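You operate a simulated robot arm through the tools that you are given. There is no shell and no other tool. Be economical: measure what you need, move in short steps, check, and stop when the job is done.

You run a simulated robot arm. Do the job below in one go: nothing can be reset, and whatever is moved stays where it is left.

TASK
Wind the mini white bobbin full at LOW tension on the small winder.
Fine: bobbin on the cone, tension slider to LOW before winding, roller arm on, winder slider left home. Do not press END. Leave the knob and the other bobbins.

It is judged by the outcome, as a careful person would: the job done as asked, and still so three seconds after it is handed in. It fails if anything else is knocked over, pushed out of place, dropped, spilled or broken.

THE ROBOT
A 6-joint arm with a two-finger parallel gripper, fixed in place. Base frame: the origin is at the foot of the arm, x ahead of it, y to its left, z up; the work surface is at about z = 760. Units: mm, degrees, N and s.
With the tool pointing down near the work surface it reaches from about 260 to 680 mm from the base axis. Its first joint turns from -66.0 to 66.0 degrees. Payload 2.9 kg.
The TCP is the grasp point between the finger pads, 30 mm short of the fingertips. In the tool frame z runs along the fingers and y along their closing line. The gripper opens to 110 mm. The fingers are 20 mm wide and 10 mm thick; the gripper's body (48 by 112 mm) begins 55 mm behind the TCP.
Orientation is told as [roll, pitch, yaw] about the base's x, y, z axes, in that order, counted from this pose: with the fingers straight down and closing along the base's y, the tool's x points along the base's -x, its y along +y and its z along -z.

THE INTERFACE
- The arm moves only by the tool jog_arm. Its argument "plan" is a list of rows, each an object (a shift or turn left out is 0, a gripper value left out holds the last) with "linear": the shift along the base's x, y, z in mm, a list of three; "angular": the turn, a rotation vector about the base's x, y, z in degrees, a list of three. In form: [{"linear": [dx, dy, dz], "angular": [ax, ay, az]}, ...]. A call has 1 to 10 rows; each row is the pose to reach, as a shift and turn from the pose commanded when the call began. "fingers" is the gripper command, from -1 (fully open) to 1 (shut), values between in proportion, set as the call begins (left out, the last holds). Rows are played at 5 a second. More than 50 mm and 8.6 degrees between two rows, or a gripper value outside its range, and nothing of the call is played. Where a pose cannot be reached the arm comes as near as it can. A force on the tool above 50 N (or 10 N above the force at the start of the call, whichever is more), or a blocked arm, ends the call early, and 0.2 s more pass. The fingers move at their own pace (about 108 mm/s each) and stop on an object; they squeeze with about 22 N. The grip force told is the motor's: it shows also when the fingers shut on nothing. Time passes only in rows, and 0.2 s behind the last, so rows that repeat a pose let the fingers close. The reply holds the time, the measured pose of the TCP, the force on the tool along the base axes, the opening and the grip force, in the units named above and with some noise, with the torque about the TCP (base axes, N m) and any sound that the robot's microphone picked up.
- Cameras (640 x 400 px; columns grow to the right, rows downward): "scene" is fixed at [53.6, 430.7, 1397.6]; the picture's right is [-0.86, -0.52, 0.00], its down [-0.25, 0.42, -0.87] and it looks along [0.45, -0.75, -0.49] (base axes); focal length 327 px, centre (320, 200). "wrist" rides on the gripper at [72, 17, -103] in the tool frame; the picture's right is [-0.23, 0.97, 0.00], its down [-0.76, -0.18, -0.62] and it looks along [-0.61, -0.14, 0.78] (tool axes); focal length 222 px, centre (320, 200).
- grab_frame(camera): a new picture of that camera. No time passes.
- point_at(camera, pixels): there is no depth. For up to 12 entries [column, row, z] of the newest picture of that camera ("zoom" is the newest enlarged one), the place [x, y] in the base frame at which the ray of that pixel passes the height z, good to about 2 mm, but the place of the scene camera against the robot may be out by one fixed shift of up to 18 mm in any direction. No time passes.
- inspect(camera, box): a new picture of the part [left, top, right, bottom] of that camera's present view, enlarged. No time passes.
- job_done(): hands the job in; it is judged then, once.

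Go step by step. Measure first, check grasps and placings, and put right what went wrong. The budget is 80 turns and 38 pictures, counting those below and the enlarged ones. Unless the task says otherwise, let go and move clear before handing in, and close with one line.

The tools are called after "Request:" by a JSON object that holds its "op" and its "data". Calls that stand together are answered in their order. jog_arm: Moves the arm, as the interface text tells. Its arguments: {"type":"object","properties":{"plan":{"type":"array","items":{"type":"object","properties":{"linear":{"type":"array","items":{"type":"number"}},"angular":{"type":"array","items":{"type":"number"}}}}},"fingers":{"type":"number"}},"required":["plan"]} The other tools are called the same way: grab_frame (camera) takes a picture; point_at (camera, pixels) gives the place at which the rays of pixels pass given heights; inspect (camera, box) takes an enlarged picture of a part of a camera's view; job_done () hands the job in.

At the start:

```text
time_s: 0.0
eef_pos: [379.5, -115.7, 1091.9]
orientation: [0.0, 0.0, 0.1]
contact_force: [0.2, 0.6, -0.3]
moment: [-0.04, -0.02, 0.03]
gripper_width: 110.0
gripper_force: 0.0
```

scene: 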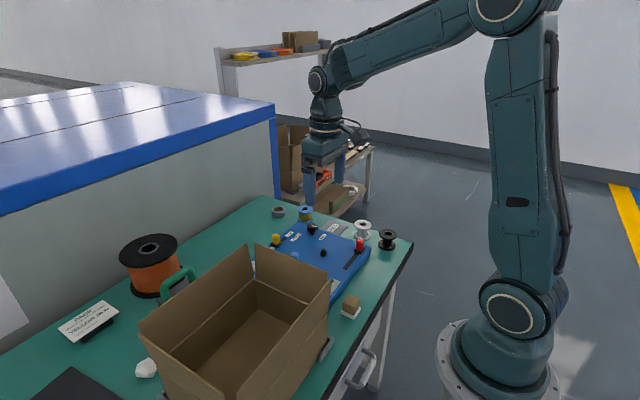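
wrist: 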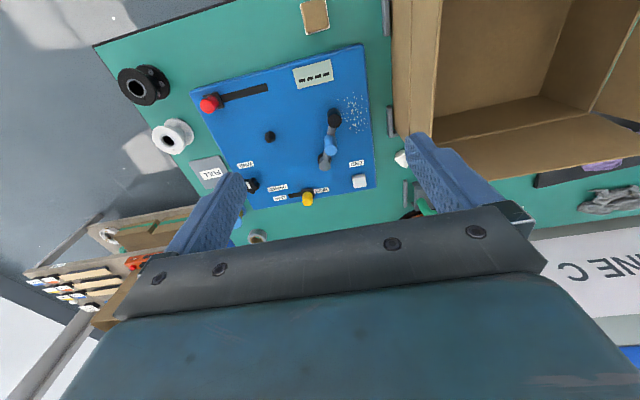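

The wrist view shows the blue winder around (290,130) and a white bobbin at (172,137). I'll enlarge both views to read the labels.

Request:
{"op": "inspect", "data": {"camera": "wrist", "box": [100, 40, 400, 240]}}

Request:
{"op": "inspect", "data": {"camera": "scene", "box": [230, 190, 420, 310]}}

```text
2.00 times, centred on (250, 140) of wrist
```

zoom: 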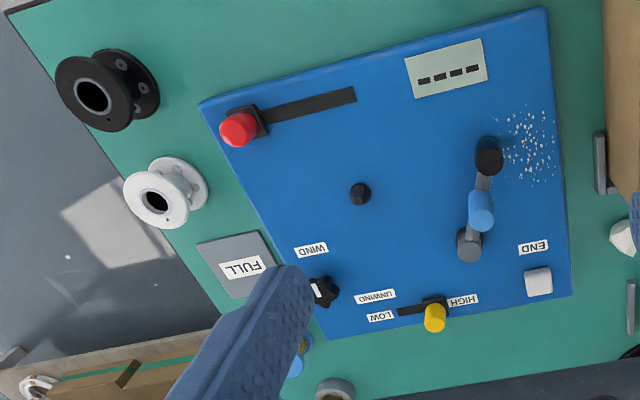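

```text
3.33 times, centred on (325, 250) of scene
```

zoom: 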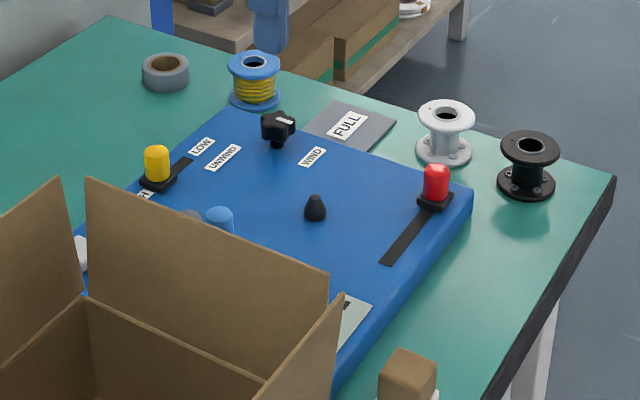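

The bobbin top is at wrist (168,141), the cone at (270,137), the red slider at (209,104), the yellow one at (307,200), and the roller arm between (334,117) and (325,162). I'll find where those rays pass the likely heights.

Request:
{"op": "point_at", "data": {"camera": "wrist", "pixels": [[168.5, 141, 800], [181, 130, 760], [270, 137, 800], [209, 104, 810], [268, 87, 785], [307, 200, 810], [288, 195.5, 785], [334, 117.5, 800], [330.5, 145, 800], [324.5, 162, 790], [190, 91.5, 785], [251.5, 209, 785]]}}

Request:
{"op": "point_at", "data": {"camera": "scene", "pixels": [[363.5, 224, 800], [363.5, 235, 760], [324, 248, 800], [324, 254, 785], [361, 240, 810], [277, 235, 810], [388, 233, 800], [388, 245, 760]]}}

```text
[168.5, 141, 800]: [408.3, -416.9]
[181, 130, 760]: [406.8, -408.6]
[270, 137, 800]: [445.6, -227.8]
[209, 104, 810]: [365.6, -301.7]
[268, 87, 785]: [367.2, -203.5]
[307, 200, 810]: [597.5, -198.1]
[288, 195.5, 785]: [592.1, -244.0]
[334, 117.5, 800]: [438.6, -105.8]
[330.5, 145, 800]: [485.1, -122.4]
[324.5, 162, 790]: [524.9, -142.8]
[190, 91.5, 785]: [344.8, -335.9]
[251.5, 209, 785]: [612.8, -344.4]
```

```text
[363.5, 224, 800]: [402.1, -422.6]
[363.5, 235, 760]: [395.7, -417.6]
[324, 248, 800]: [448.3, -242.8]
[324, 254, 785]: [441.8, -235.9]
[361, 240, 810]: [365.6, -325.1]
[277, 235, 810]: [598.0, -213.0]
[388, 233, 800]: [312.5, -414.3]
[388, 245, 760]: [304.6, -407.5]
```

The frames agree: the winder is aligned with the axes, the cone is near (446,-228), the bobbin near (407,-411), and the yellow slider near (597,-198) with LOW toward -y. I'll move closer above the winder to see the roller arm and the sliders.

Request:
{"op": "jog_arm", "data": {"plan": [{"linear": [12, -16, -35]}, {"linear": [25, -32, -70]}, {"linear": [37, -48, -105]}, {"linear": [50, -65, -140]}, {"linear": [50, -65, -140]}]}}

Request:
{"op": "grab_frame", "data": {"camera": "wrist"}}

```text
time_s: 1.2
eef_pos: [429.1, -180.4, 951.1]
orientation: [0.0, -0.1, -0.1]
contact_force: [0.1, -0.8, 0.4]
moment: [0.01, -0.02, 0.02]
gripper_width: 110.1
gripper_force: 0.0
```

```text
33 pictures are left
```

wrist: 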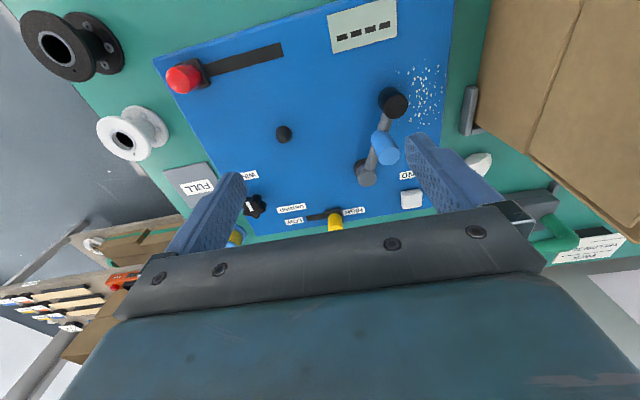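

Request:
{"op": "inspect", "data": {"camera": "wrist", "box": [240, 60, 460, 240]}}

Request:
{"op": "point_at", "data": {"camera": "wrist", "pixels": [[125, 138, 800], [150, 125, 760], [284, 134, 800], [184, 78, 810], [335, 223, 810], [308, 217, 785], [393, 101, 800], [385, 150, 800], [366, 178, 785], [155, 62, 785], [155, 62, 770], [365, 172, 800]]}}

```text
2.22 times, centred on (350, 150) of wrist
```

zoom: 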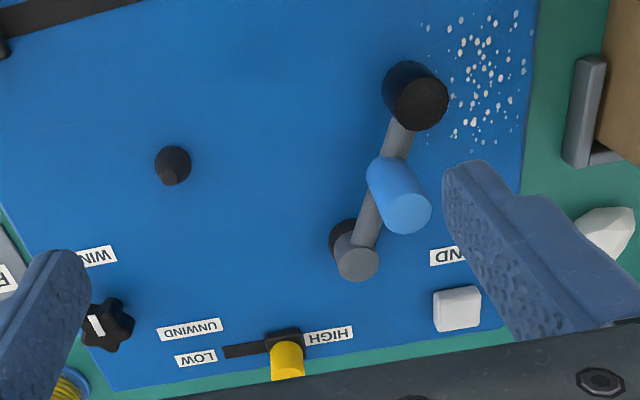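

```text
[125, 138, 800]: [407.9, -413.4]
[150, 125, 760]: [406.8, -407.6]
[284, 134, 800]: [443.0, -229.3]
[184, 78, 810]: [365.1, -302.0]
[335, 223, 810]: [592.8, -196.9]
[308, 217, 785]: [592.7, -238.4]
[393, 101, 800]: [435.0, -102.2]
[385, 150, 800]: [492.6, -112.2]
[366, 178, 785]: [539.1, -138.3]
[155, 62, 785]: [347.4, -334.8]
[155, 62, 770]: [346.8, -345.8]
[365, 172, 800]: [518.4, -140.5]
```

The roller arm pivots on the grey post near (525,-140) or the dark knob near (435,-102), and the END button is well clear of both. I'll go above the yellow slider with the fingers partly open, then check alignment.

Request:
{"op": "jog_arm", "data": {"plan": [{"linear": [42, -4, -15]}, {"linear": [84, -9, -30]}, {"linear": [126, -13, -50]}, {"linear": [168, -18, -75]}, {"linear": [168, -18, -75]}], "fingers": -0.1}}

Request:
{"op": "grab_frame", "data": {"camera": "wrist"}}

```text
time_s: 2.4
eef_pos: [597.8, -200.2, 879.8]
orientation: [0.1, 0.1, 0.0]
contact_force: [-0.2, -0.5, 0.4]
moment: [0.01, 0.0, -0.02]
gripper_width: 60.7
gripper_force: 0.0
```

```text
31 pictures are left
```

wrist: 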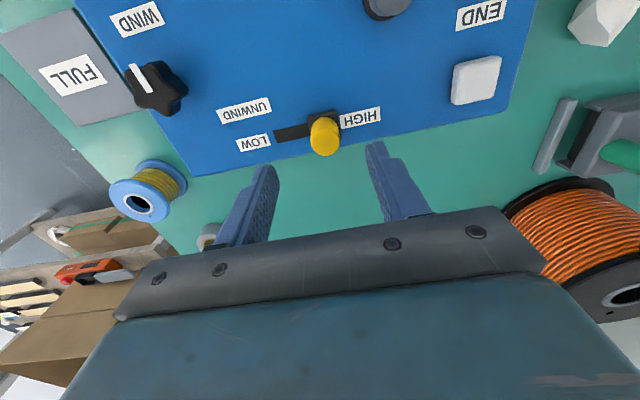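

The yellow knob shows at (325,137), so I'll triangulate its position against the earlier views.

Request:
{"op": "point_at", "data": {"camera": "wrist", "pixels": [[326, 149, 820], [326, 149, 800], [323, 120, 790], [323, 112, 785], [274, 138, 785], [304, 130, 785], [475, 80, 800], [382, 8, 800], [192, 176, 785], [192, 176, 770], [155, 87, 800], [148, 198, 795]]}}

```text
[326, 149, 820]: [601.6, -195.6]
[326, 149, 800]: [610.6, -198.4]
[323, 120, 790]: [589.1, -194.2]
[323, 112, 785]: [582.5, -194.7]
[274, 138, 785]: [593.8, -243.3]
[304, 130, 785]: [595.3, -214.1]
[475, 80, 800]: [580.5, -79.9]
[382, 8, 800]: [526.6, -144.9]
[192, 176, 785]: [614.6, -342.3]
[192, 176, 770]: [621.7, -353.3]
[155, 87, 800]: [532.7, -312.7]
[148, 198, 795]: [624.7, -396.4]
```

The slot runs at x≈594 from y≈-195 to the LOW end at -243. I'll descend around the knob with the fingertips ending near z≈800.

Request:
{"op": "jog_arm", "data": {"plan": [{"linear": [-3, 5, -18]}, {"linear": [-3, 5, -35]}, {"linear": [-3, 5, -46]}, {"linear": [-3, 5, -54]}, {"linear": [-3, 5, -54]}]}}

Request:
{"op": "grab_frame", "data": {"camera": "wrist"}}

```text
time_s: 3.6
eef_pos: [595.0, -193.5, 824.1]
orientation: [0.0, 0.0, 0.0]
contact_force: [-0.2, 0.3, -0.3]
moment: [0.02, 0.01, 0.01]
gripper_width: 60.3
gripper_force: 0.0
```

```text
30 pictures are left
```

wrist: 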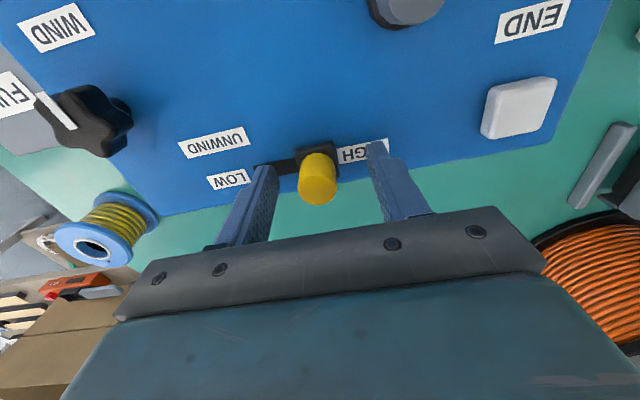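

The knob at (318,180) sits between the fingers, so I'll grip it.

Request:
{"op": "jog_arm", "data": {"plan": [{"linear": [0, 0, 0]}, {"linear": [0, 0, 0]}, {"linear": [0, 0, 0]}], "fingers": 0.85}}

```text
time_s: 4.4
eef_pos: [594.2, -194.2, 824.4]
orientation: [-0.2, -0.1, 0.0]
contact_force: [0.6, -13.3, -3.7]
moment: [-0.39, -0.7, 0.29]
gripper_width: 25.5
gripper_force: 45.0
```

The grip is on at 25 mm with a side force of -13 N. I'll slide toward LOW (-y) in small steps.

Request:
{"op": "jog_arm", "data": {"plan": [{"linear": [0, -6, 0]}, {"linear": [0, -12, 0]}, {"linear": [0, -18, 0]}, {"linear": [0, -24, 0]}, {"linear": [0, -30, 0]}]}}

Request:
{"op": "grab_frame", "data": {"camera": "wrist"}}

```text
time_s: 5.6
eef_pos: [595.2, -225.7, 824.3]
orientation: [0.0, -0.1, 0.2]
contact_force: [0.1, 1.0, 4.8]
moment: [0.04, -1.13, 0.18]
gripper_width: 25.9
gripper_force: 45.0
```

```text
29 pictures are left
```

wrist: 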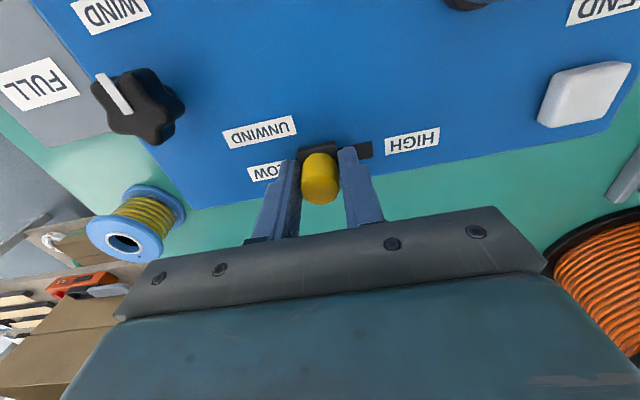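

The slider follows the gripper. I'll continue in small steps to the end stop, watching the force.

Request:
{"op": "jog_arm", "data": {"plan": [{"linear": [0, -3, 0]}, {"linear": [0, -6, 0]}, {"linear": [0, -6, 0]}]}}

```text
time_s: 6.4
eef_pos: [595.1, -229.7, 823.8]
orientation: [0.0, 0.0, -0.1]
contact_force: [-6.9, 0.2, 15.5]
moment: [0.08, -0.12, 0.23]
gripper_width: 25.7
gripper_force: 45.0
```

Request:
{"op": "jog_arm", "data": {"plan": [{"linear": [0, -2, 0]}, {"linear": [0, -4, 0]}, {"linear": [0, -4, 0]}]}}

Request:
{"op": "inspect", "data": {"camera": "wrist", "box": [220, 90, 460, 240]}}

```text
time_s: 7.2
eef_pos: [595.0, -234.4, 823.9]
orientation: [0.0, -0.2, 0.0]
contact_force: [4.2, 1.3, 13.6]
moment: [0.08, 0.95, -0.11]
gripper_width: 25.5
gripper_force: 45.5
```

```text
2.67 times, centred on (340, 165) of wrist
```

zoom: 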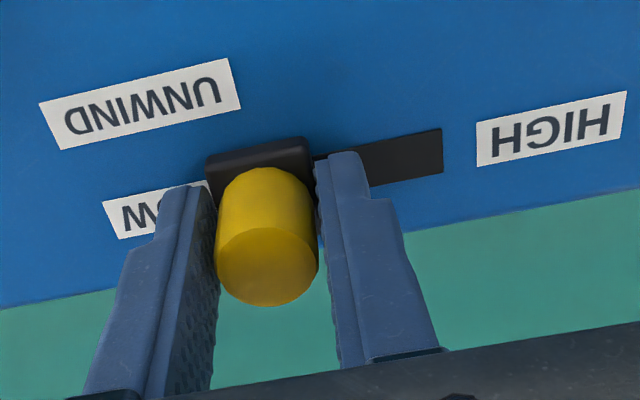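

Request:
{"op": "jog_arm", "data": {"plan": [{"linear": [0, -2, 0]}, {"linear": [0, -4, 0]}, {"linear": [0, -4, 0]}]}}

```text
time_s: 8.0
eef_pos: [595.5, -236.1, 824.6]
orientation: [0.1, -0.1, 0.4]
contact_force: [7.1, 28.0, 19.4]
moment: [0.85, -0.66, -0.98]
gripper_width: 25.6
gripper_force: 45.3
```

The +28 N in y says the slider has reached the end stop, which is full LOW. I'll ease off, open and lift.

Request:
{"op": "jog_arm", "data": {"plan": [{"linear": [0, 2, 0]}, {"linear": [0, 2, 0]}, {"linear": [0, 2, 0]}], "fingers": 0.2}}

Request:
{"op": "jog_arm", "data": {"plan": [{"linear": [0, 0, 20]}, {"linear": [0, 0, 45]}, {"linear": [-30, 0, 80]}, {"linear": [-60, -20, 110]}, {"linear": [-60, -20, 110]}]}}

Request:
{"op": "grab_frame", "data": {"camera": "wrist"}}

```text
time_s: 8.8
eef_pos: [594.3, -238.2, 822.5]
orientation: [-0.1, 0.2, -0.1]
contact_force: [-0.6, -0.3, -0.5]
moment: [0.02, 0.02, 0.0]
gripper_width: 43.8
gripper_force: 0.1
```

```text
time_s: 10.0
eef_pos: [536.9, -252.5, 931.5]
orientation: [0.0, 0.0, 0.1]
contact_force: [0.3, -0.1, -0.4]
moment: [0.04, -0.02, -0.01]
gripper_width: 43.9
gripper_force: 0.0
```

```text
27 pictures are left
```

wrist: 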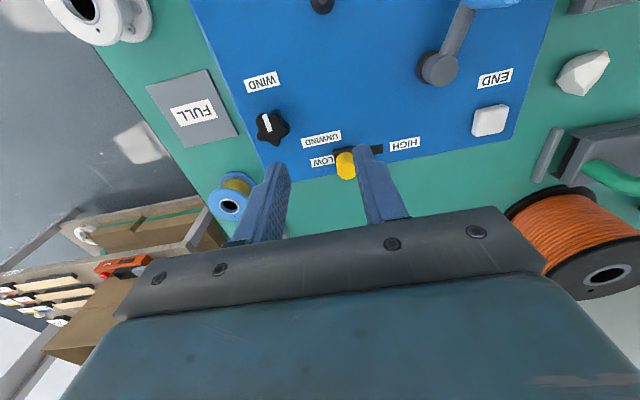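

The yellow knob is at LOW and the selector already points to WIND. Next I'll go above the white bobbin.

Request:
{"op": "jog_arm", "data": {"plan": [{"linear": [-26, -32, 0]}, {"linear": [-52, -64, 0]}, {"linear": [-78, -96, 0]}, {"linear": [-104, -128, -10]}, {"linear": [-129, -157, -30]}, {"linear": [-129, -157, -40]}], "fingers": -0.55}}

Request:
{"op": "grab_frame", "data": {"camera": "wrist"}}

```text
time_s: 11.4
eef_pos: [404.6, -412.3, 896.3]
orientation: [-0.1, 0.0, 0.0]
contact_force: [-0.4, 0.1, 0.2]
moment: [0.02, 0.01, 0.0]
gripper_width: 85.1
gripper_force: 0.0
```

```text
26 pictures are left
```

wrist: 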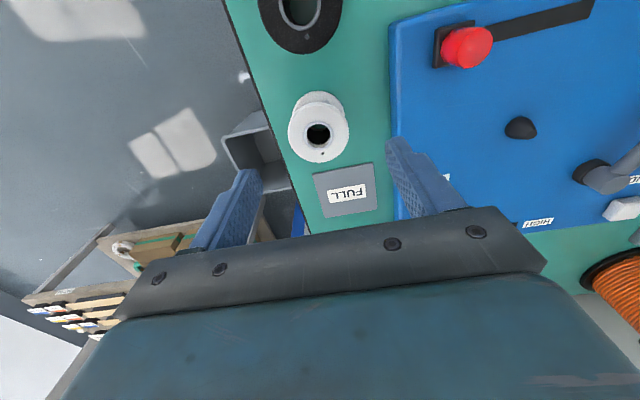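

Request:
{"op": "point_at", "data": {"camera": "wrist", "pixels": [[318, 134, 800], [318, 134, 795], [289, 136, 797], [349, 128, 797], [520, 128, 800], [466, 46, 815], [264, 105, 760], [392, 110, 785]]}}

```text
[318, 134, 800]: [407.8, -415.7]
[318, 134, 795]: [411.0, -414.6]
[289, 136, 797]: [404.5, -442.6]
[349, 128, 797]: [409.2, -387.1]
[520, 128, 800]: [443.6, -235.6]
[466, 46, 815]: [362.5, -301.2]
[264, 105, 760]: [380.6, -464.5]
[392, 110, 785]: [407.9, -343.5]
```

The bobbin is centred near (407.5,-413.5), about 55 mm across, with its top near 800. I'll descend so the pads span both flanges.

Request:
{"op": "jog_arm", "data": {"plan": [{"linear": [2.5, -1.5, -25]}, {"linear": [2.5, -1.5, -50]}, {"linear": [2.5, -1.5, -75]}, {"linear": [2.5, -1.5, -92]}, {"linear": [2.5, -1.5, -102]}, {"linear": [2.5, -1.5, -102]}]}}

Request:
{"op": "grab_frame", "data": {"camera": "wrist"}}

```text
time_s: 12.8
eef_pos: [409.4, -413.6, 790.5]
orientation: [0.0, 0.1, 0.0]
contact_force: [-0.9, -0.9, -0.1]
moment: [0.01, -0.03, -0.03]
gripper_width: 85.1
gripper_force: 0.0
```

```text
25 pictures are left
```

wrist: 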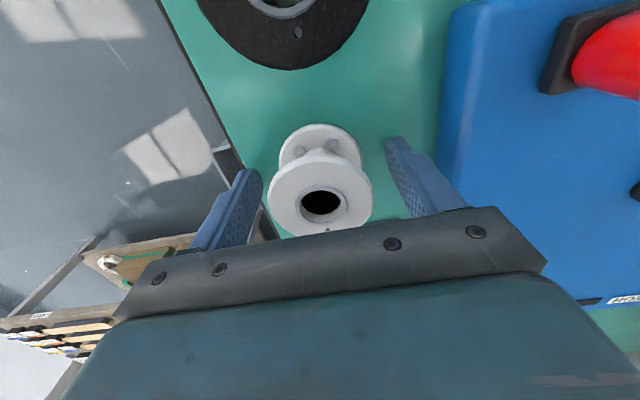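

Request:
{"op": "point_at", "data": {"camera": "wrist", "pixels": [[320, 200, 800], [320, 200, 805], [320, 152, 765], [268, 195, 800], [373, 185, 800], [470, 120, 785]]}}

```text
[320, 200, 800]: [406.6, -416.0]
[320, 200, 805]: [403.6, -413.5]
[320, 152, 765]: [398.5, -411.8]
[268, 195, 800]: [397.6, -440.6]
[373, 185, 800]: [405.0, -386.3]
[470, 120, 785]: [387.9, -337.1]
```

The bobbin centre is at about x 404, so I'll shift -3 mm in x and close.

Request:
{"op": "jog_arm", "data": {"plan": [{"linear": [-3, 0, 1]}, {"linear": [-3, 0, 1]}, {"linear": [-3, 0, 1]}, {"linear": [-3, 0, 1]}], "fingers": 0.6}}

```text
time_s: 13.8
eef_pos: [406.3, -414.1, 792.1]
orientation: [-0.1, 0.0, 0.0]
contact_force: [0.0, -0.7, -0.7]
moment: [0.02, 0.01, -0.01]
gripper_width: 55.1
gripper_force: 21.9
```

The bobbin is gripped at 55 mm. I'll lift it and move toward the cone at about (444,-231).

Request:
{"op": "jog_arm", "data": {"plan": [{"linear": [0, 0, 20]}, {"linear": [0, 0, 50]}, {"linear": [0, 0, 80]}, {"linear": [10, 46, 80]}, {"linear": [20, 92, 80]}, {"linear": [30, 138, 80]}, {"linear": [38, 174, 80]}, {"linear": [38, 174, 80]}]}}

Request:
{"op": "grab_frame", "data": {"camera": "wrist"}}

Request:
{"op": "grab_frame", "data": {"camera": "scene"}}

```text
time_s: 15.6
eef_pos: [442.5, -241.4, 871.7]
orientation: [0.0, -0.1, 0.1]
contact_force: [0.5, 0.5, -0.2]
moment: [-0.02, 0.01, 0.02]
gripper_width: 55.0
gripper_force: 22.0
```

```text
24 pictures are left
```

wrist: 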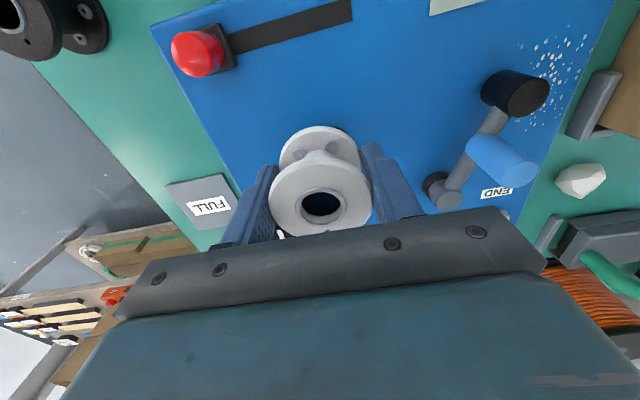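

```text
23 pictures are left
```

scene: 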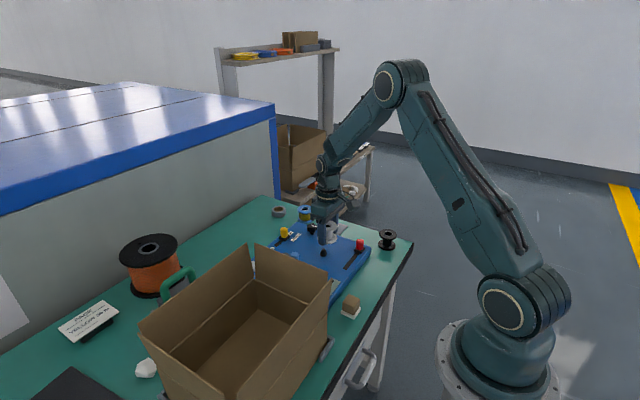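

Request:
{"op": "point_at", "data": {"camera": "wrist", "pixels": [[320.5, 199, 880], [320.5, 199, 876], [320.5, 204, 880], [269, 200, 880], [373, 190, 880], [321, 148, 842]]}}

Request:
{"op": "inspect", "data": {"camera": "wrist", "box": [240, 110, 400, 240]}}

Request:
{"op": "inspect", "data": {"camera": "scene", "box": [280, 190, 380, 280]}}

```text
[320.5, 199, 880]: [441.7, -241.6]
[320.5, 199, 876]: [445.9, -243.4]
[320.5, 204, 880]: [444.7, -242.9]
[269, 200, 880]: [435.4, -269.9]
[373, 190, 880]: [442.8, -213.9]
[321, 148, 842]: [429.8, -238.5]
```

```text
3.08 times, centred on (320, 175) of wrist
```

zoom: 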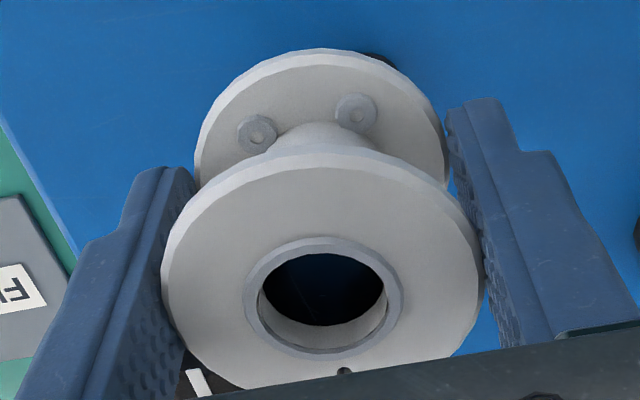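

```text
4.44 times, centred on (330, 235) of scene
```

zoom: 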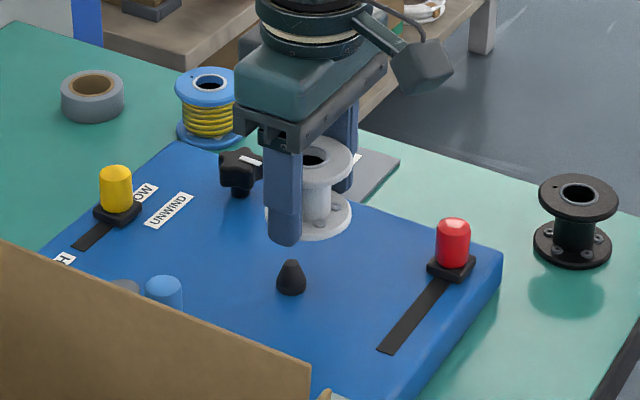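

The bobbin hangs level and its centre is within about 1–2 mm of the TCP. Triangulating puts the cone at (447,-230.5), so I'll move over it to just above the tip and check with the scene camera.

Request:
{"op": "jog_arm", "data": {"plan": [{"linear": [2, 5, 0]}, {"linear": [4, 11, -5]}, {"linear": [4, 11, -20]}, {"linear": [4, 11, -20]}]}}

Request:
{"op": "inspect", "data": {"camera": "scene", "box": [280, 200, 380, 280]}}

```text
time_s: 16.6
eef_pos: [447.2, -229.7, 852.5]
orientation: [0.0, 0.0, 0.0]
contact_force: [1.1, 0.1, -0.4]
moment: [-0.04, -0.03, 0.03]
gripper_width: 55.2
gripper_force: 21.6
```

```text
5.00 times, centred on (330, 240) of scene
```

zoom: 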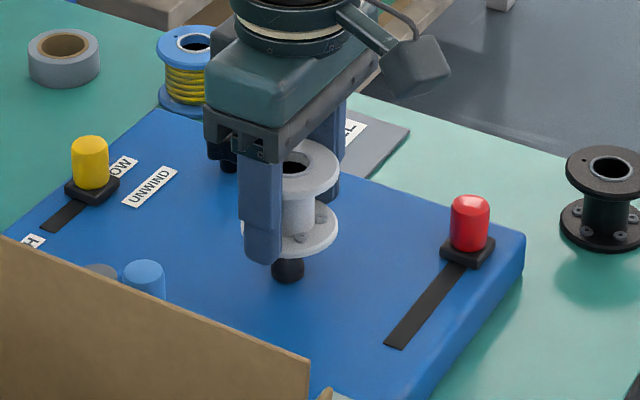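

In column terms the bobbin and the cone are aligned (both about 289). I'll check the depth direction too.

Request:
{"op": "point_at", "data": {"camera": "zoom", "pixels": [[289, 226, 823], [289, 230, 823], [289, 272, 783], [289, 272, 786], [310, 160, 860], [338, 225, 823]]}}

```text
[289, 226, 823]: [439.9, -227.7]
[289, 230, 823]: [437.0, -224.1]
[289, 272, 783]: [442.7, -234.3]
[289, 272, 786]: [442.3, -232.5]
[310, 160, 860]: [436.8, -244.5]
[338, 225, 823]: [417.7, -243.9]
```

Both estimates agree within a few mm, and the tapered tip in a wide hole tolerates that. I'll lower slowly, watching the force.

Request:
{"op": "jog_arm", "data": {"plan": [{"linear": [0, -1, -6]}, {"linear": [0, -1, -12]}, {"linear": [0, -1, -17]}, {"linear": [0, -1, -22]}, {"linear": [0, -1, -22]}]}}

Request:
{"op": "inspect", "data": {"camera": "wrist", "box": [240, 110, 400, 240]}}

```text
time_s: 17.8
eef_pos: [447.9, -231.3, 829.8]
orientation: [0.0, 0.0, -0.1]
contact_force: [-0.7, -0.5, -0.4]
moment: [0.04, -0.01, -0.02]
gripper_width: 54.9
gripper_force: 21.9
```

```text
3.08 times, centred on (320, 175) of wrist
```

zoom: 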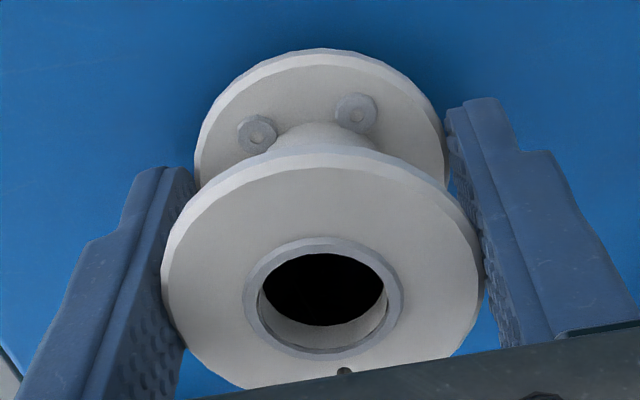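

There's no contact and the hole looks filled by the black cone, so I'll keep lowering.

Request:
{"op": "jog_arm", "data": {"plan": [{"linear": [0, 0, -3]}, {"linear": [0, 0, -6]}, {"linear": [0, 0, -9]}, {"linear": [0, 0, -11]}, {"linear": [0, 0, -11]}]}}

```text
time_s: 19.0
eef_pos: [448.5, -230.8, 820.6]
orientation: [-0.1, -0.2, 0.0]
contact_force: [-1.6, 3.0, 16.2]
moment: [0.04, 0.01, -0.01]
gripper_width: 55.0
gripper_force: 21.9
```

There's 16 N of upward contact at TCP z 820.6. I'll check whether the bobbin is fully seated.

Request:
{"op": "inspect", "data": {"camera": "scene", "box": [280, 200, 380, 280]}}

```text
5.00 times, centred on (330, 240) of scene
```

zoom: 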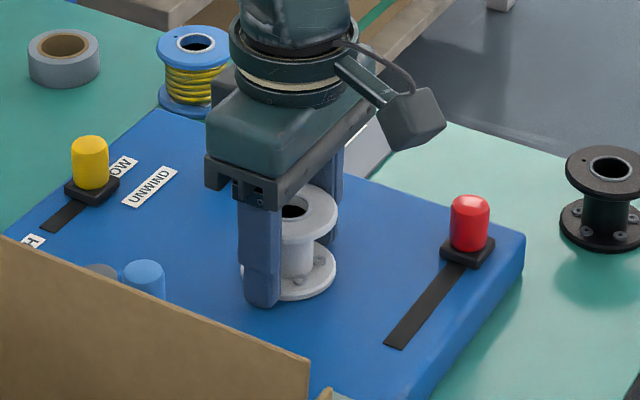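

The bobbin looks nearly on the slab. I'll press 2 mm more to make sure it's seated.

Request:
{"op": "jog_arm", "data": {"plan": [{"linear": [0, 0, -1]}, {"linear": [0, 0, -2]}, {"linear": [0, 0, -3]}, {"linear": [0, 0, -3]}]}}

```text
time_s: 20.0
eef_pos: [447.9, -230.9, 820.3]
orientation: [-0.1, -0.3, 0.1]
contact_force: [1.7, 4.3, 35.2]
moment: [1.11, 0.33, 0.22]
gripper_width: 55.2
gripper_force: 22.3
```

It's firmly seated: 35 N without any further descent. I'll relax, open and rise.

Request:
{"op": "jog_arm", "data": {"plan": [{"linear": [0, 0, 3]}, {"linear": [0, 0, 3]}, {"linear": [0, 0, 3]}, {"linear": [0, 0, 3]}], "fingers": -0.5}}

Request:
{"op": "jog_arm", "data": {"plan": [{"linear": [0, 0, 30]}, {"linear": [0, 0, 60]}, {"linear": [-20, 25, 100]}, {"linear": [-40, 50, 130]}, {"linear": [-40, 50, 130]}]}}

Request:
{"op": "grab_frame", "data": {"camera": "wrist"}}

Request:
{"op": "inspect", "data": {"camera": "scene", "box": [260, 200, 380, 290]}}

```text
time_s: 21.0
eef_pos: [445.7, -229.8, 821.1]
orientation: [0.1, 0.2, 0.0]
contact_force: [0.1, 0.3, 0.0]
moment: [-0.01, -0.01, 0.03]
gripper_width: 82.3
gripper_force: 0.0
```

```text
refused: row 3 steps farther than a row can; nothing moved
```

```text
17 pictures are left
```

wrist: 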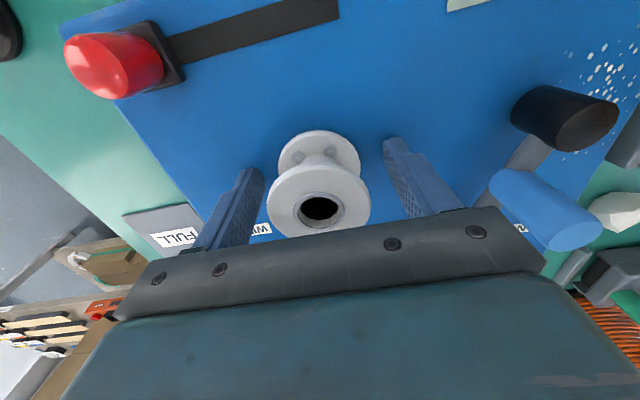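

```text
4.44 times, centred on (320, 245) of scene
```

zoom: 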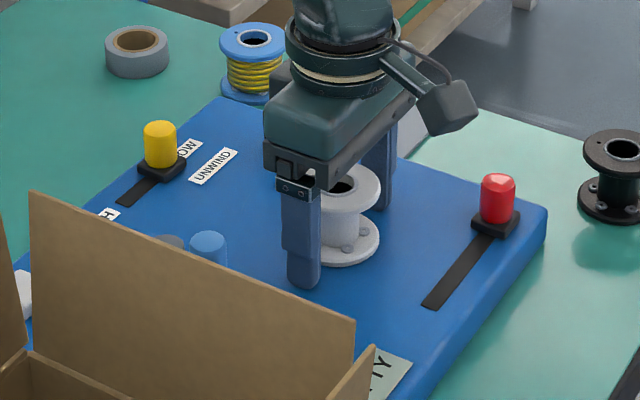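

The bobbin is seated and the display shows "...TY" (EMPTY). I'll rise over the roller arm and inspect it.

Request:
{"op": "jog_arm", "data": {"plan": [{"linear": [0, 0, 30]}, {"linear": [0, 0, 60]}, {"linear": [-10, 25, 90]}, {"linear": [-20, 60, 110]}, {"linear": [-20, 90, 110]}, {"linear": [-20, 90, 110]}]}}

Request:
{"op": "inspect", "data": {"camera": "wrist", "box": [180, 20, 460, 220]}}

```text
time_s: 22.4
eef_pos: [425.6, -139.0, 927.6]
orientation: [0.0, 0.0, 0.0]
contact_force: [-0.6, 0.3, -0.1]
moment: [0.0, 0.01, 0.0]
gripper_width: 82.4
gripper_force: 0.0
```

```text
2.00 times, centred on (320, 120) of wrist
```

zoom: 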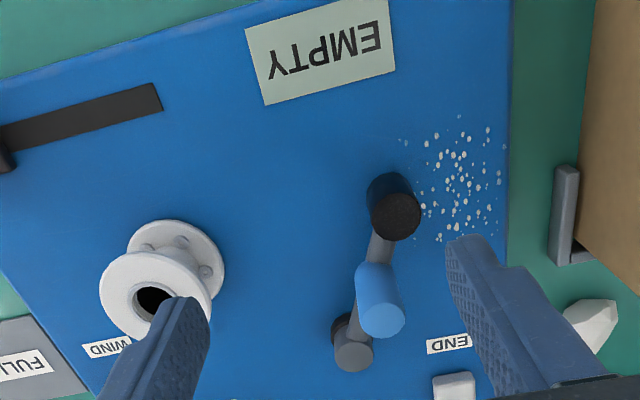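

The grey post at (524,-139) is the pivot, the black roller is at (439,-101) with its top near 824, and the blue peg is the handle at (472,-120), z 814–855. I'll straddle the blue peg and swing it counter-clockwise toward the bobbin.

Request:
{"op": "jog_arm", "data": {"plan": [{"linear": [20, 8, -15]}, {"linear": [47, 19, -30]}, {"linear": [47, 19, -55]}, {"linear": [47, 19, -71]}, {"linear": [47, 19, -71]}], "fingers": -0.1}}

Request:
{"op": "grab_frame", "data": {"camera": "wrist"}}

```text
time_s: 23.6
eef_pos: [475.9, -123.2, 859.7]
orientation: [0.0, 0.0, -0.1]
contact_force: [0.9, 1.0, 0.3]
moment: [0.0, 0.0, 0.0]
gripper_width: 60.5
gripper_force: 0.1
```

```text
14 pictures are left
```

wrist: 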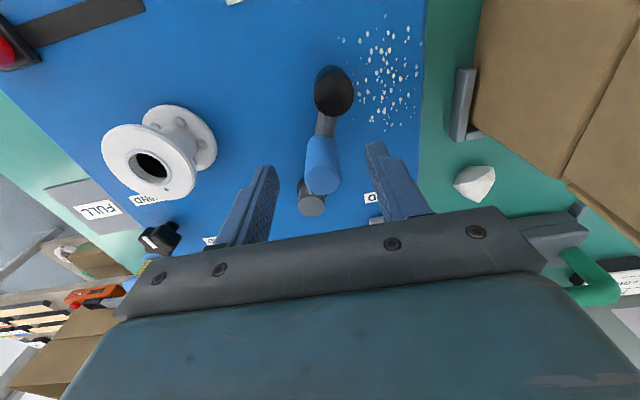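

The peg is centred between the fingers at (323,180). I'll close to a loose straddle and lower 3 mm.

Request:
{"op": "jog_arm", "data": {"plan": [{"linear": [-1, 2, -3]}, {"linear": [-1, 2, -3]}, {"linear": [-1, 2, -3]}], "fingers": 0.5}}

```text
time_s: 24.4
eef_pos: [474.0, -119.4, 857.6]
orientation: [0.0, 0.1, -0.2]
contact_force: [-0.6, 0.0, 0.0]
moment: [0.03, 0.02, 0.0]
gripper_width: 27.7
gripper_force: 0.0
```

The fingers straddle the peg with no contact. I'll swing it along the arc about the pivot.

Request:
{"op": "jog_arm", "data": {"plan": [{"linear": [-1.5, -5, 0]}, {"linear": [-2.7, -10, 0]}, {"linear": [-3.6, -19.4, 0]}, {"linear": [-2.7, -29, 0]}, {"linear": [-0.2, -38.3, 0]}, {"linear": [1.5, -42.5, 0]}, {"linear": [1.5, -42.5, 0]}]}}

Request:
{"op": "grab_frame", "data": {"camera": "wrist"}}

```text
time_s: 26.0
eef_pos: [475.8, -162.7, 857.8]
orientation: [0.0, 0.0, 0.1]
contact_force: [0.3, 1.5, -0.7]
moment: [0.01, -0.03, 0.01]
gripper_width: 27.9
gripper_force: 0.1
```

```text
13 pictures are left
```

wrist: 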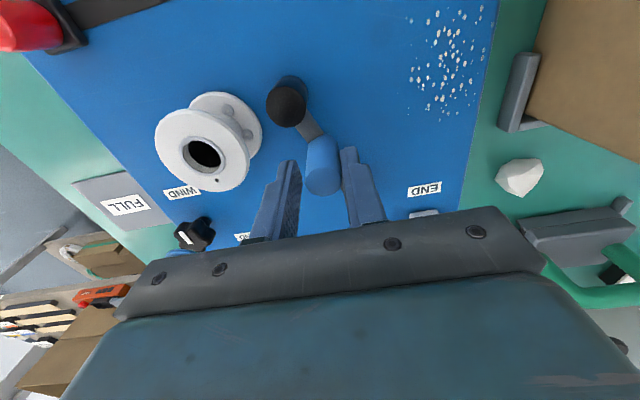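

The arm swings freely and the roller at (287,103) is approaching the bobbin. I'll continue in finer steps and watch for contact.

Request:
{"op": "jog_arm", "data": {"plan": [{"linear": [2.2, -4.3, 0]}, {"linear": [4.8, -8.3, 0]}, {"linear": [7.7, -12.1, 0]}, {"linear": [7.7, -12.1, 0]}]}}

Request:
{"op": "inspect", "data": {"camera": "wrist", "box": [140, 40, 400, 220]}}

```text
time_s: 27.0
eef_pos: [480.6, -174.0, 855.2]
orientation: [0.1, 0.2, 0.0]
contact_force: [-6.1, 12.7, 1.0]
moment: [0.07, 0.02, 0.07]
gripper_width: 34.1
gripper_force: 6.4
```

```text
2.22 times, centred on (270, 130) of wrist
```

zoom: 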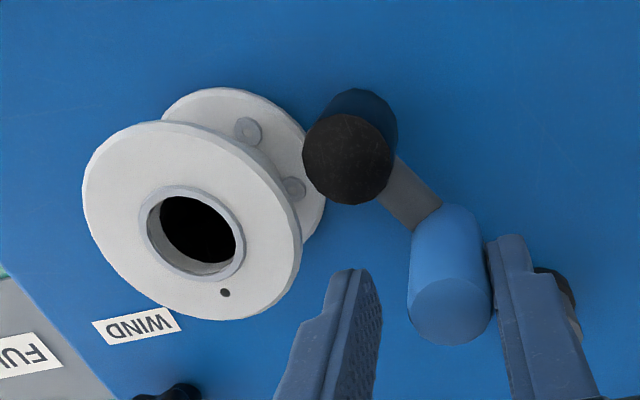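

Contact: 13 N of resistance, with the roller against the bobbin as in the picture. I'll back off, lift clear and see whether it stays.

Request:
{"op": "jog_arm", "data": {"plan": [{"linear": [0, 2, 0]}, {"linear": [0, 2, 0]}, {"linear": [0, 2, 0]}], "fingers": 0.0}}

Request:
{"op": "jog_arm", "data": {"plan": [{"linear": [0, 0, 25]}, {"linear": [-10, 0, 50]}, {"linear": [-40, 0, 80]}, {"linear": [-60, 0, 100]}, {"linear": [-60, 0, 100]}]}}

Request:
{"op": "grab_frame", "data": {"camera": "wrist"}}

```text
time_s: 27.8
eef_pos: [483.8, -171.6, 855.4]
orientation: [0.1, 0.1, 0.0]
contact_force: [-0.6, -0.4, 0.1]
moment: [-0.01, 0.0, 0.02]
gripper_width: 55.0
gripper_force: 0.0
```

```text
time_s: 29.0
eef_pos: [421.5, -173.1, 954.1]
orientation: [0.0, -0.1, 0.1]
contact_force: [0.6, 0.5, 0.1]
moment: [0.03, 0.01, -0.01]
gripper_width: 55.1
gripper_force: 0.1
```

```text
11 pictures are left
```

wrist: 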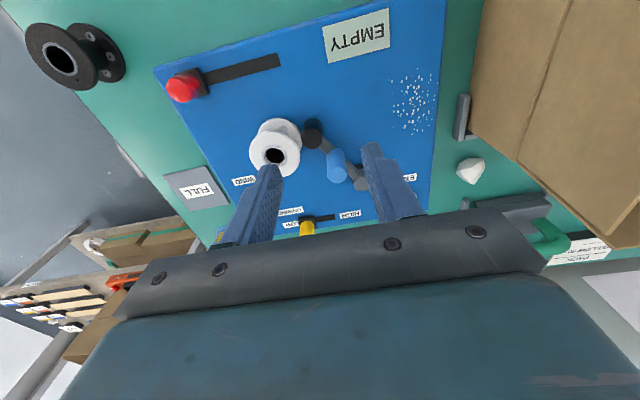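

The roller stays against the bobbin and the display reads EMPTY. Now I'll go to the red winder slider at (364.5,-302).

Request:
{"op": "jog_arm", "data": {"plan": [{"linear": [-14, -32, 0]}, {"linear": [-28, -64, -10]}, {"linear": [-43, -97, -30]}, {"linear": [-57, -129, -50]}, {"linear": [-57, -129, -85]}, {"linear": [-57, -129, -85]}], "fingers": -0.1}}

Request:
{"op": "grab_frame", "data": {"camera": "wrist"}}

```text
time_s: 30.4
eef_pos: [367.0, -302.5, 873.4]
orientation: [0.0, 0.0, 0.0]
contact_force: [0.0, -0.7, -0.2]
moment: [0.0, -0.03, 0.0]
gripper_width: 60.3
gripper_force: 0.1
```

```text
10 pictures are left
```

wrist: 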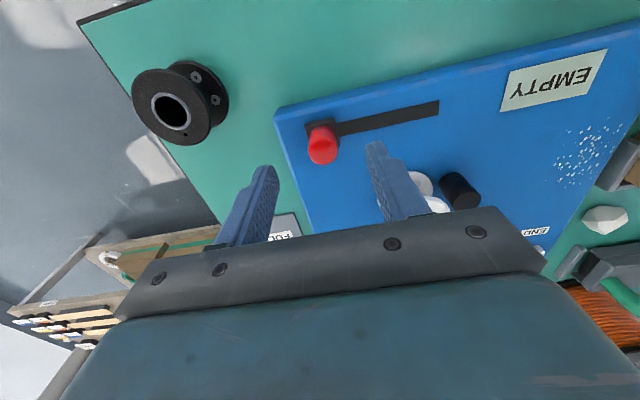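

The red knob at (323,145) is aligned between the fingers. I'll descend around it and grip.

Request:
{"op": "jog_arm", "data": {"plan": [{"linear": [-1, 2, -18]}, {"linear": [-1, 2, -34]}, {"linear": [-1, 2, -44]}, {"linear": [-1, 2, -44]}]}}

Request:
{"op": "jog_arm", "data": {"plan": [{"linear": [0, 0, 0]}, {"linear": [0, 0, 0]}, {"linear": [0, 0, 0]}], "fingers": 0.85}}

```text
time_s: 31.4
eef_pos: [363.8, -300.2, 829.6]
orientation: [-0.1, 0.0, 0.1]
contact_force: [0.4, 0.4, 0.1]
moment: [0.01, -0.01, 0.05]
gripper_width: 60.4
gripper_force: 0.1
```

```text
time_s: 32.2
eef_pos: [365.5, -300.8, 828.1]
orientation: [0.0, 0.0, -0.1]
contact_force: [0.8, -0.5, -1.8]
moment: [-0.01, -0.13, 0.03]
gripper_width: 25.5
gripper_force: 45.3
```

It's gripped. I'll slide it +y along the slot and watch force and sound.

Request:
{"op": "jog_arm", "data": {"plan": [{"linear": [0, 8, 0]}, {"linear": [0, 18, 0]}, {"linear": [0, 28, 0]}, {"linear": [0, 38, 0]}, {"linear": [0, 48, 0]}, {"linear": [0, 58, 0]}, {"linear": [0, 68, 0]}, {"linear": [0, 72, 0]}, {"linear": [0, 72, 0]}]}}

Request:
{"op": "grab_frame", "data": {"camera": "wrist"}}

```text
time_s: 34.2
eef_pos: [364.3, -229.9, 826.9]
orientation: [-0.1, -0.1, 0.1]
contact_force: [12.3, -0.9, 13.4]
moment: [-0.06, -1.48, -0.04]
gripper_width: 25.7
gripper_force: 44.6
```

```text
9 pictures are left
```

wrist: 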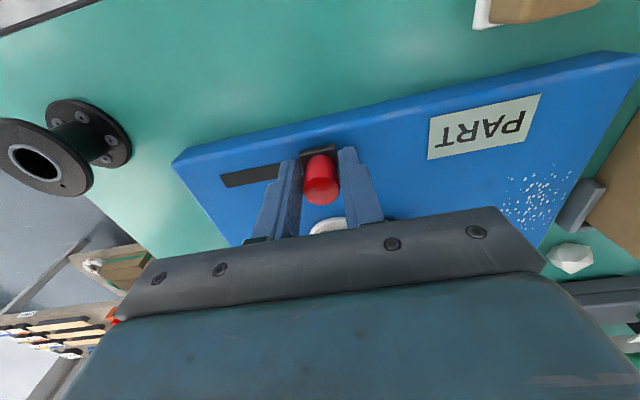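

The display now reads PART, so winding is working. I'll continue to the end of the slot.

Request:
{"op": "jog_arm", "data": {"plan": [{"linear": [0, 4, 0]}, {"linear": [0, 8, 0]}, {"linear": [0, 11, 0]}, {"linear": [0, 13, 0]}, {"linear": [0, 13, 0]}]}}

Request:
{"op": "inspect", "data": {"camera": "wrist", "box": [240, 60, 560, 240]}}

```text
time_s: 35.4
eef_pos: [364.2, -215.8, 827.3]
orientation: [-0.1, -0.1, 0.1]
contact_force: [10.9, -1.1, 23.6]
moment: [-0.04, -0.44, 0.11]
gripper_width: 25.6
gripper_force: 45.1
```

```text
2.00 times, centred on (400, 150) of wrist
```

zoom: 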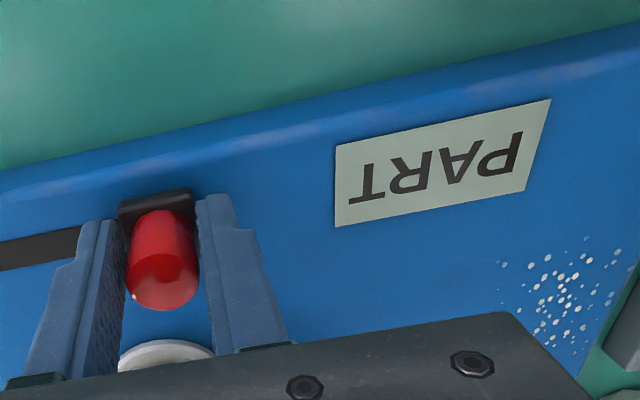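

It's still PART. I'll push gently to the stop and let a couple of seconds pass.

Request:
{"op": "jog_arm", "data": {"plan": [{"linear": [0, 2, 0]}, {"linear": [0, 4, 0]}, {"linear": [0, 4, 0]}, {"linear": [0, 4, 0]}, {"linear": [0, 4, 0]}, {"linear": [0, 4, 0]}, {"linear": [0, 4, 0]}, {"linear": [0, 4, 0]}, {"linear": [0, 4, 0]}, {"linear": [0, 4, 0]}]}}

Request:
{"op": "inspect", "data": {"camera": "wrist", "box": [240, 60, 560, 240]}}

```text
time_s: 37.6
eef_pos: [364.9, -212.0, 828.9]
orientation: [-0.1, -0.1, 0.1]
contact_force: [9.4, -0.6, 25.7]
moment: [-0.01, -0.16, -0.03]
gripper_width: 25.7
gripper_force: 44.8
```

```text
2.00 times, centred on (400, 150) of wrist
```

zoom: 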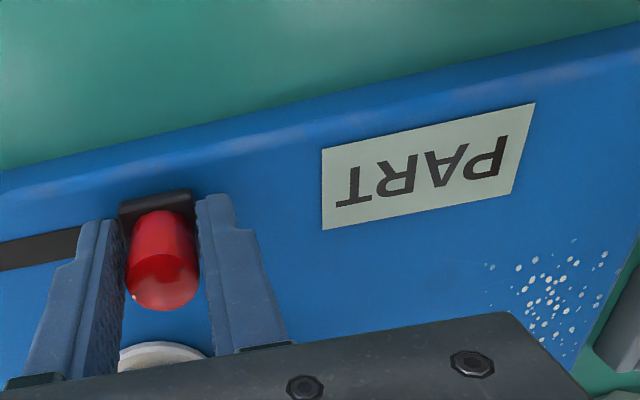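

The force shows no stop yet. I'll push on to the stop, then return toward home, since winding may need full strokes.

Request:
{"op": "jog_arm", "data": {"plan": [{"linear": [0, 2, 0]}, {"linear": [0, 4, 0]}, {"linear": [0, 6, 0]}, {"linear": [0, 8, 0]}, {"linear": [0, 8, 0]}]}}

```text
time_s: 38.8
eef_pos: [363.5, -208.1, 826.2]
orientation: [-0.9, 0.0, -0.4]
contact_force: [-3.4, -39.7, 17.2]
moment: [-1.2, -0.97, 0.59]
gripper_width: 25.7
gripper_force: 45.4
```

The stop is reached at -40 N. Now back home in steps.

Request:
{"op": "jog_arm", "data": {"plan": [{"linear": [0, -6, 0]}, {"linear": [0, -18, 0]}, {"linear": [0, -30, 0]}, {"linear": [0, -42, 0]}, {"linear": [0, -54, 0]}, {"linear": [0, -66, 0]}, {"linear": [0, -78, 0]}, {"linear": [0, -88, 0]}, {"linear": [0, -95, 0]}, {"linear": [0, -97, 0]}]}}

Request:
{"op": "grab_frame", "data": {"camera": "wrist"}}

```text
time_s: 41.0
eef_pos: [365.1, -299.8, 827.3]
orientation: [0.1, 0.0, 0.0]
contact_force: [11.7, 1.0, -6.5]
moment: [0.27, -0.42, 0.0]
gripper_width: 25.8
gripper_force: 44.7
```

```text
6 pictures are left
```

wrist: 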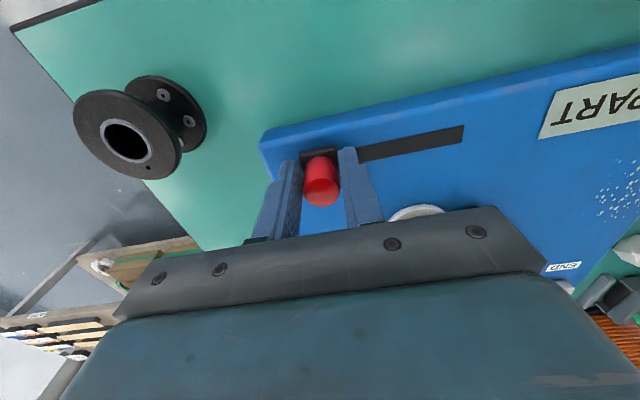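

Home again and the display still says PART, so winding builds up with strokes. I'll make a second full stroke.

Request:
{"op": "jog_arm", "data": {"plan": [{"linear": [0, -3, 0]}, {"linear": [0, 10, 0]}, {"linear": [0, 22, 0]}, {"linear": [0, 34, 0]}, {"linear": [0, 46, 0]}, {"linear": [0, 58, 0]}, {"linear": [0, 70, 0]}, {"linear": [0, 82, 0]}, {"linear": [0, 90, 0]}, {"linear": [0, 94, 0]}]}}

Request:
{"op": "inspect", "data": {"camera": "wrist", "box": [240, 60, 560, 240]}}

```text
time_s: 43.2
eef_pos: [364.9, -209.3, 826.4]
orientation: [-0.5, -0.2, -0.3]
contact_force: [4.9, -21.7, 5.9]
moment: [-0.6, 0.82, 0.56]
gripper_width: 25.7
gripper_force: 45.0
```

```text
2.00 times, centred on (400, 150) of wrist
```

zoom: 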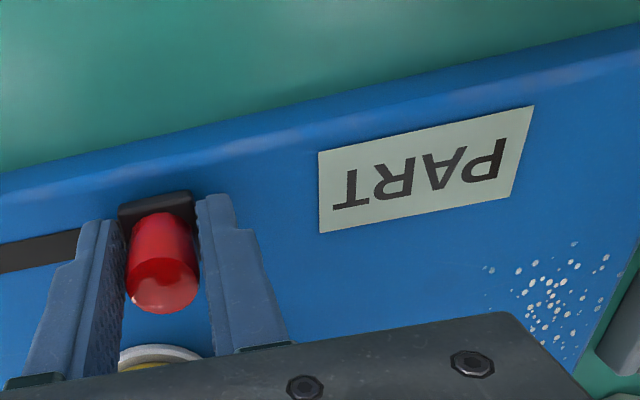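

Yellow thread is building on the bobbin at (150,365) and the display is still PART. I'll make another full cycle.

Request:
{"op": "jog_arm", "data": {"plan": [{"linear": [0, -8, 0]}, {"linear": [0, -20, 0]}, {"linear": [0, -32, 0]}, {"linear": [0, -44, 0]}, {"linear": [0, -56, 0]}, {"linear": [0, -68, 0]}, {"linear": [0, -80, 0]}, {"linear": [0, -90, 0]}, {"linear": [0, -97, 0]}, {"linear": [0, -97, 0]}]}}

Request:
{"op": "jog_arm", "data": {"plan": [{"linear": [0, 12, 0]}, {"linear": [0, 24, 0]}, {"linear": [0, 36, 0]}, {"linear": [0, 48, 0]}, {"linear": [0, 60, 0]}, {"linear": [0, 72, 0]}, {"linear": [0, 84, 0]}, {"linear": [0, 92, 0]}, {"linear": [0, 97, 0]}, {"linear": [0, 97, 0]}]}}

Request:
{"op": "inspect", "data": {"camera": "wrist", "box": [240, 60, 560, 240]}}

```text
time_s: 45.4
eef_pos: [363.8, -300.3, 825.7]
orientation: [0.3, -0.1, 0.4]
contact_force: [6.3, 23.7, 24.2]
moment: [0.68, -0.58, -0.71]
gripper_width: 25.9
gripper_force: 44.6
```

```text
time_s: 47.6
eef_pos: [363.5, -209.7, 827.8]
orientation: [-0.3, 0.2, -0.3]
contact_force: [1.8, -26.9, -30.5]
moment: [-0.67, 0.11, 0.4]
gripper_width: 25.8
gripper_force: 45.0
```

```text
2.00 times, centred on (400, 150) of wrist
```

zoom: 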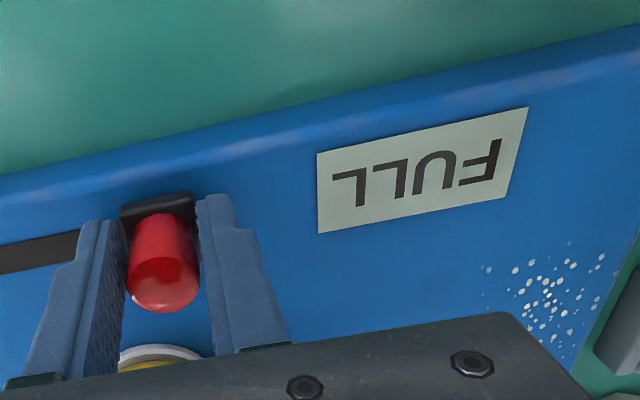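

The display now reads FULL. I'll return the slider to its home stop.

Request:
{"op": "jog_arm", "data": {"plan": [{"linear": [0, -8, 0]}, {"linear": [0, -20, 0]}, {"linear": [0, -32, 0]}, {"linear": [0, -44, 0]}, {"linear": [0, -56, 0]}, {"linear": [0, -68, 0]}, {"linear": [0, -80, 0]}, {"linear": [0, -90, 0]}, {"linear": [0, -97, 0]}, {"linear": [0, -97, 0]}]}}

```text
time_s: 49.8
eef_pos: [365.3, -299.7, 826.4]
orientation: [0.1, 0.0, 0.0]
contact_force: [-5.3, 11.8, 21.8]
moment: [0.49, 0.16, -0.47]
gripper_width: 26.0
gripper_force: 45.8
```

The slider is against the home stop at +12 N. I'll release and lift clear.

Request:
{"op": "jog_arm", "data": {"plan": [{"linear": [0, -1, 0]}, {"linear": [0, 0, 0]}, {"linear": [0, 0, 0]}, {"linear": [0, 0, 0]}], "fingers": 0.1}}

Request:
{"op": "jog_arm", "data": {"plan": [{"linear": [0, 0, 25]}, {"linear": [0, 0, 60]}, {"linear": [10, 20, 100]}, {"linear": [20, 50, 130]}, {"linear": [30, 90, 150]}, {"linear": [40, 120, 170]}, {"linear": [40, 120, 170]}]}}

Request:
{"op": "grab_frame", "data": {"camera": "wrist"}}

```text
time_s: 50.8
eef_pos: [365.1, -302.3, 826.5]
orientation: [0.0, 0.0, 0.1]
contact_force: [-0.1, 0.1, -0.4]
moment: [0.0, -0.01, -0.01]
gripper_width: 49.5
gripper_force: 0.0
```

```text
time_s: 52.4
eef_pos: [404.8, -180.1, 996.7]
orientation: [-0.1, 0.0, 0.0]
contact_force: [-0.5, 0.0, 0.8]
moment: [0.01, -0.01, -0.01]
gripper_width: 49.5
gripper_force: 0.0
```

```text
3 pictures are left
```

wrist: 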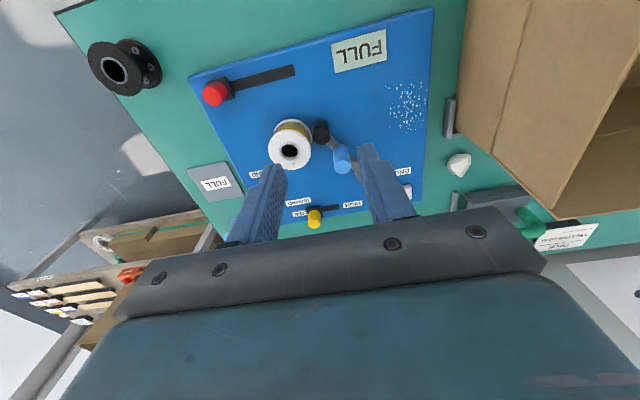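

The display says FULL, with the red slider home, tension at LOW and the roller against the wound bobbin. One close look before handing in.

Request:
{"op": "inspect", "data": {"camera": "wrist", "box": [180, 30, 440, 230]}}

```text
2.00 times, centred on (310, 130) of wrist
```

zoom: 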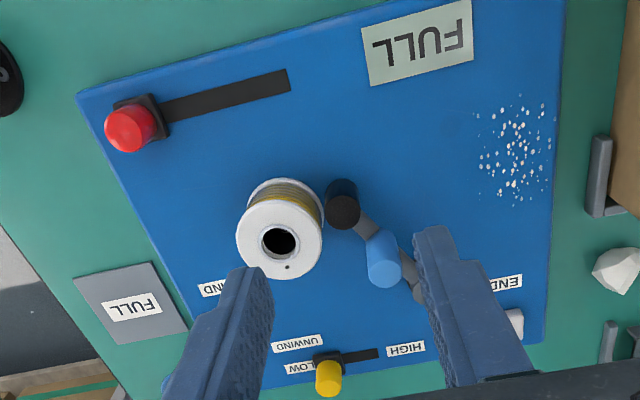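

The enlarged view confirms it: display FULL, bobbin wound on the cone, roller on, yellow slider at LOW, red slider home. Handing in.

Request:
{"op": "job_done", "data": {}}

```text
The job is handed in.
```

The mini white bobbin is on the cone and wound full (display reads FULL). Tension was set to LOW before winding, the roller arm is on, the winder slider is back home, and I didn't touch END, the knob or the other bobbins.
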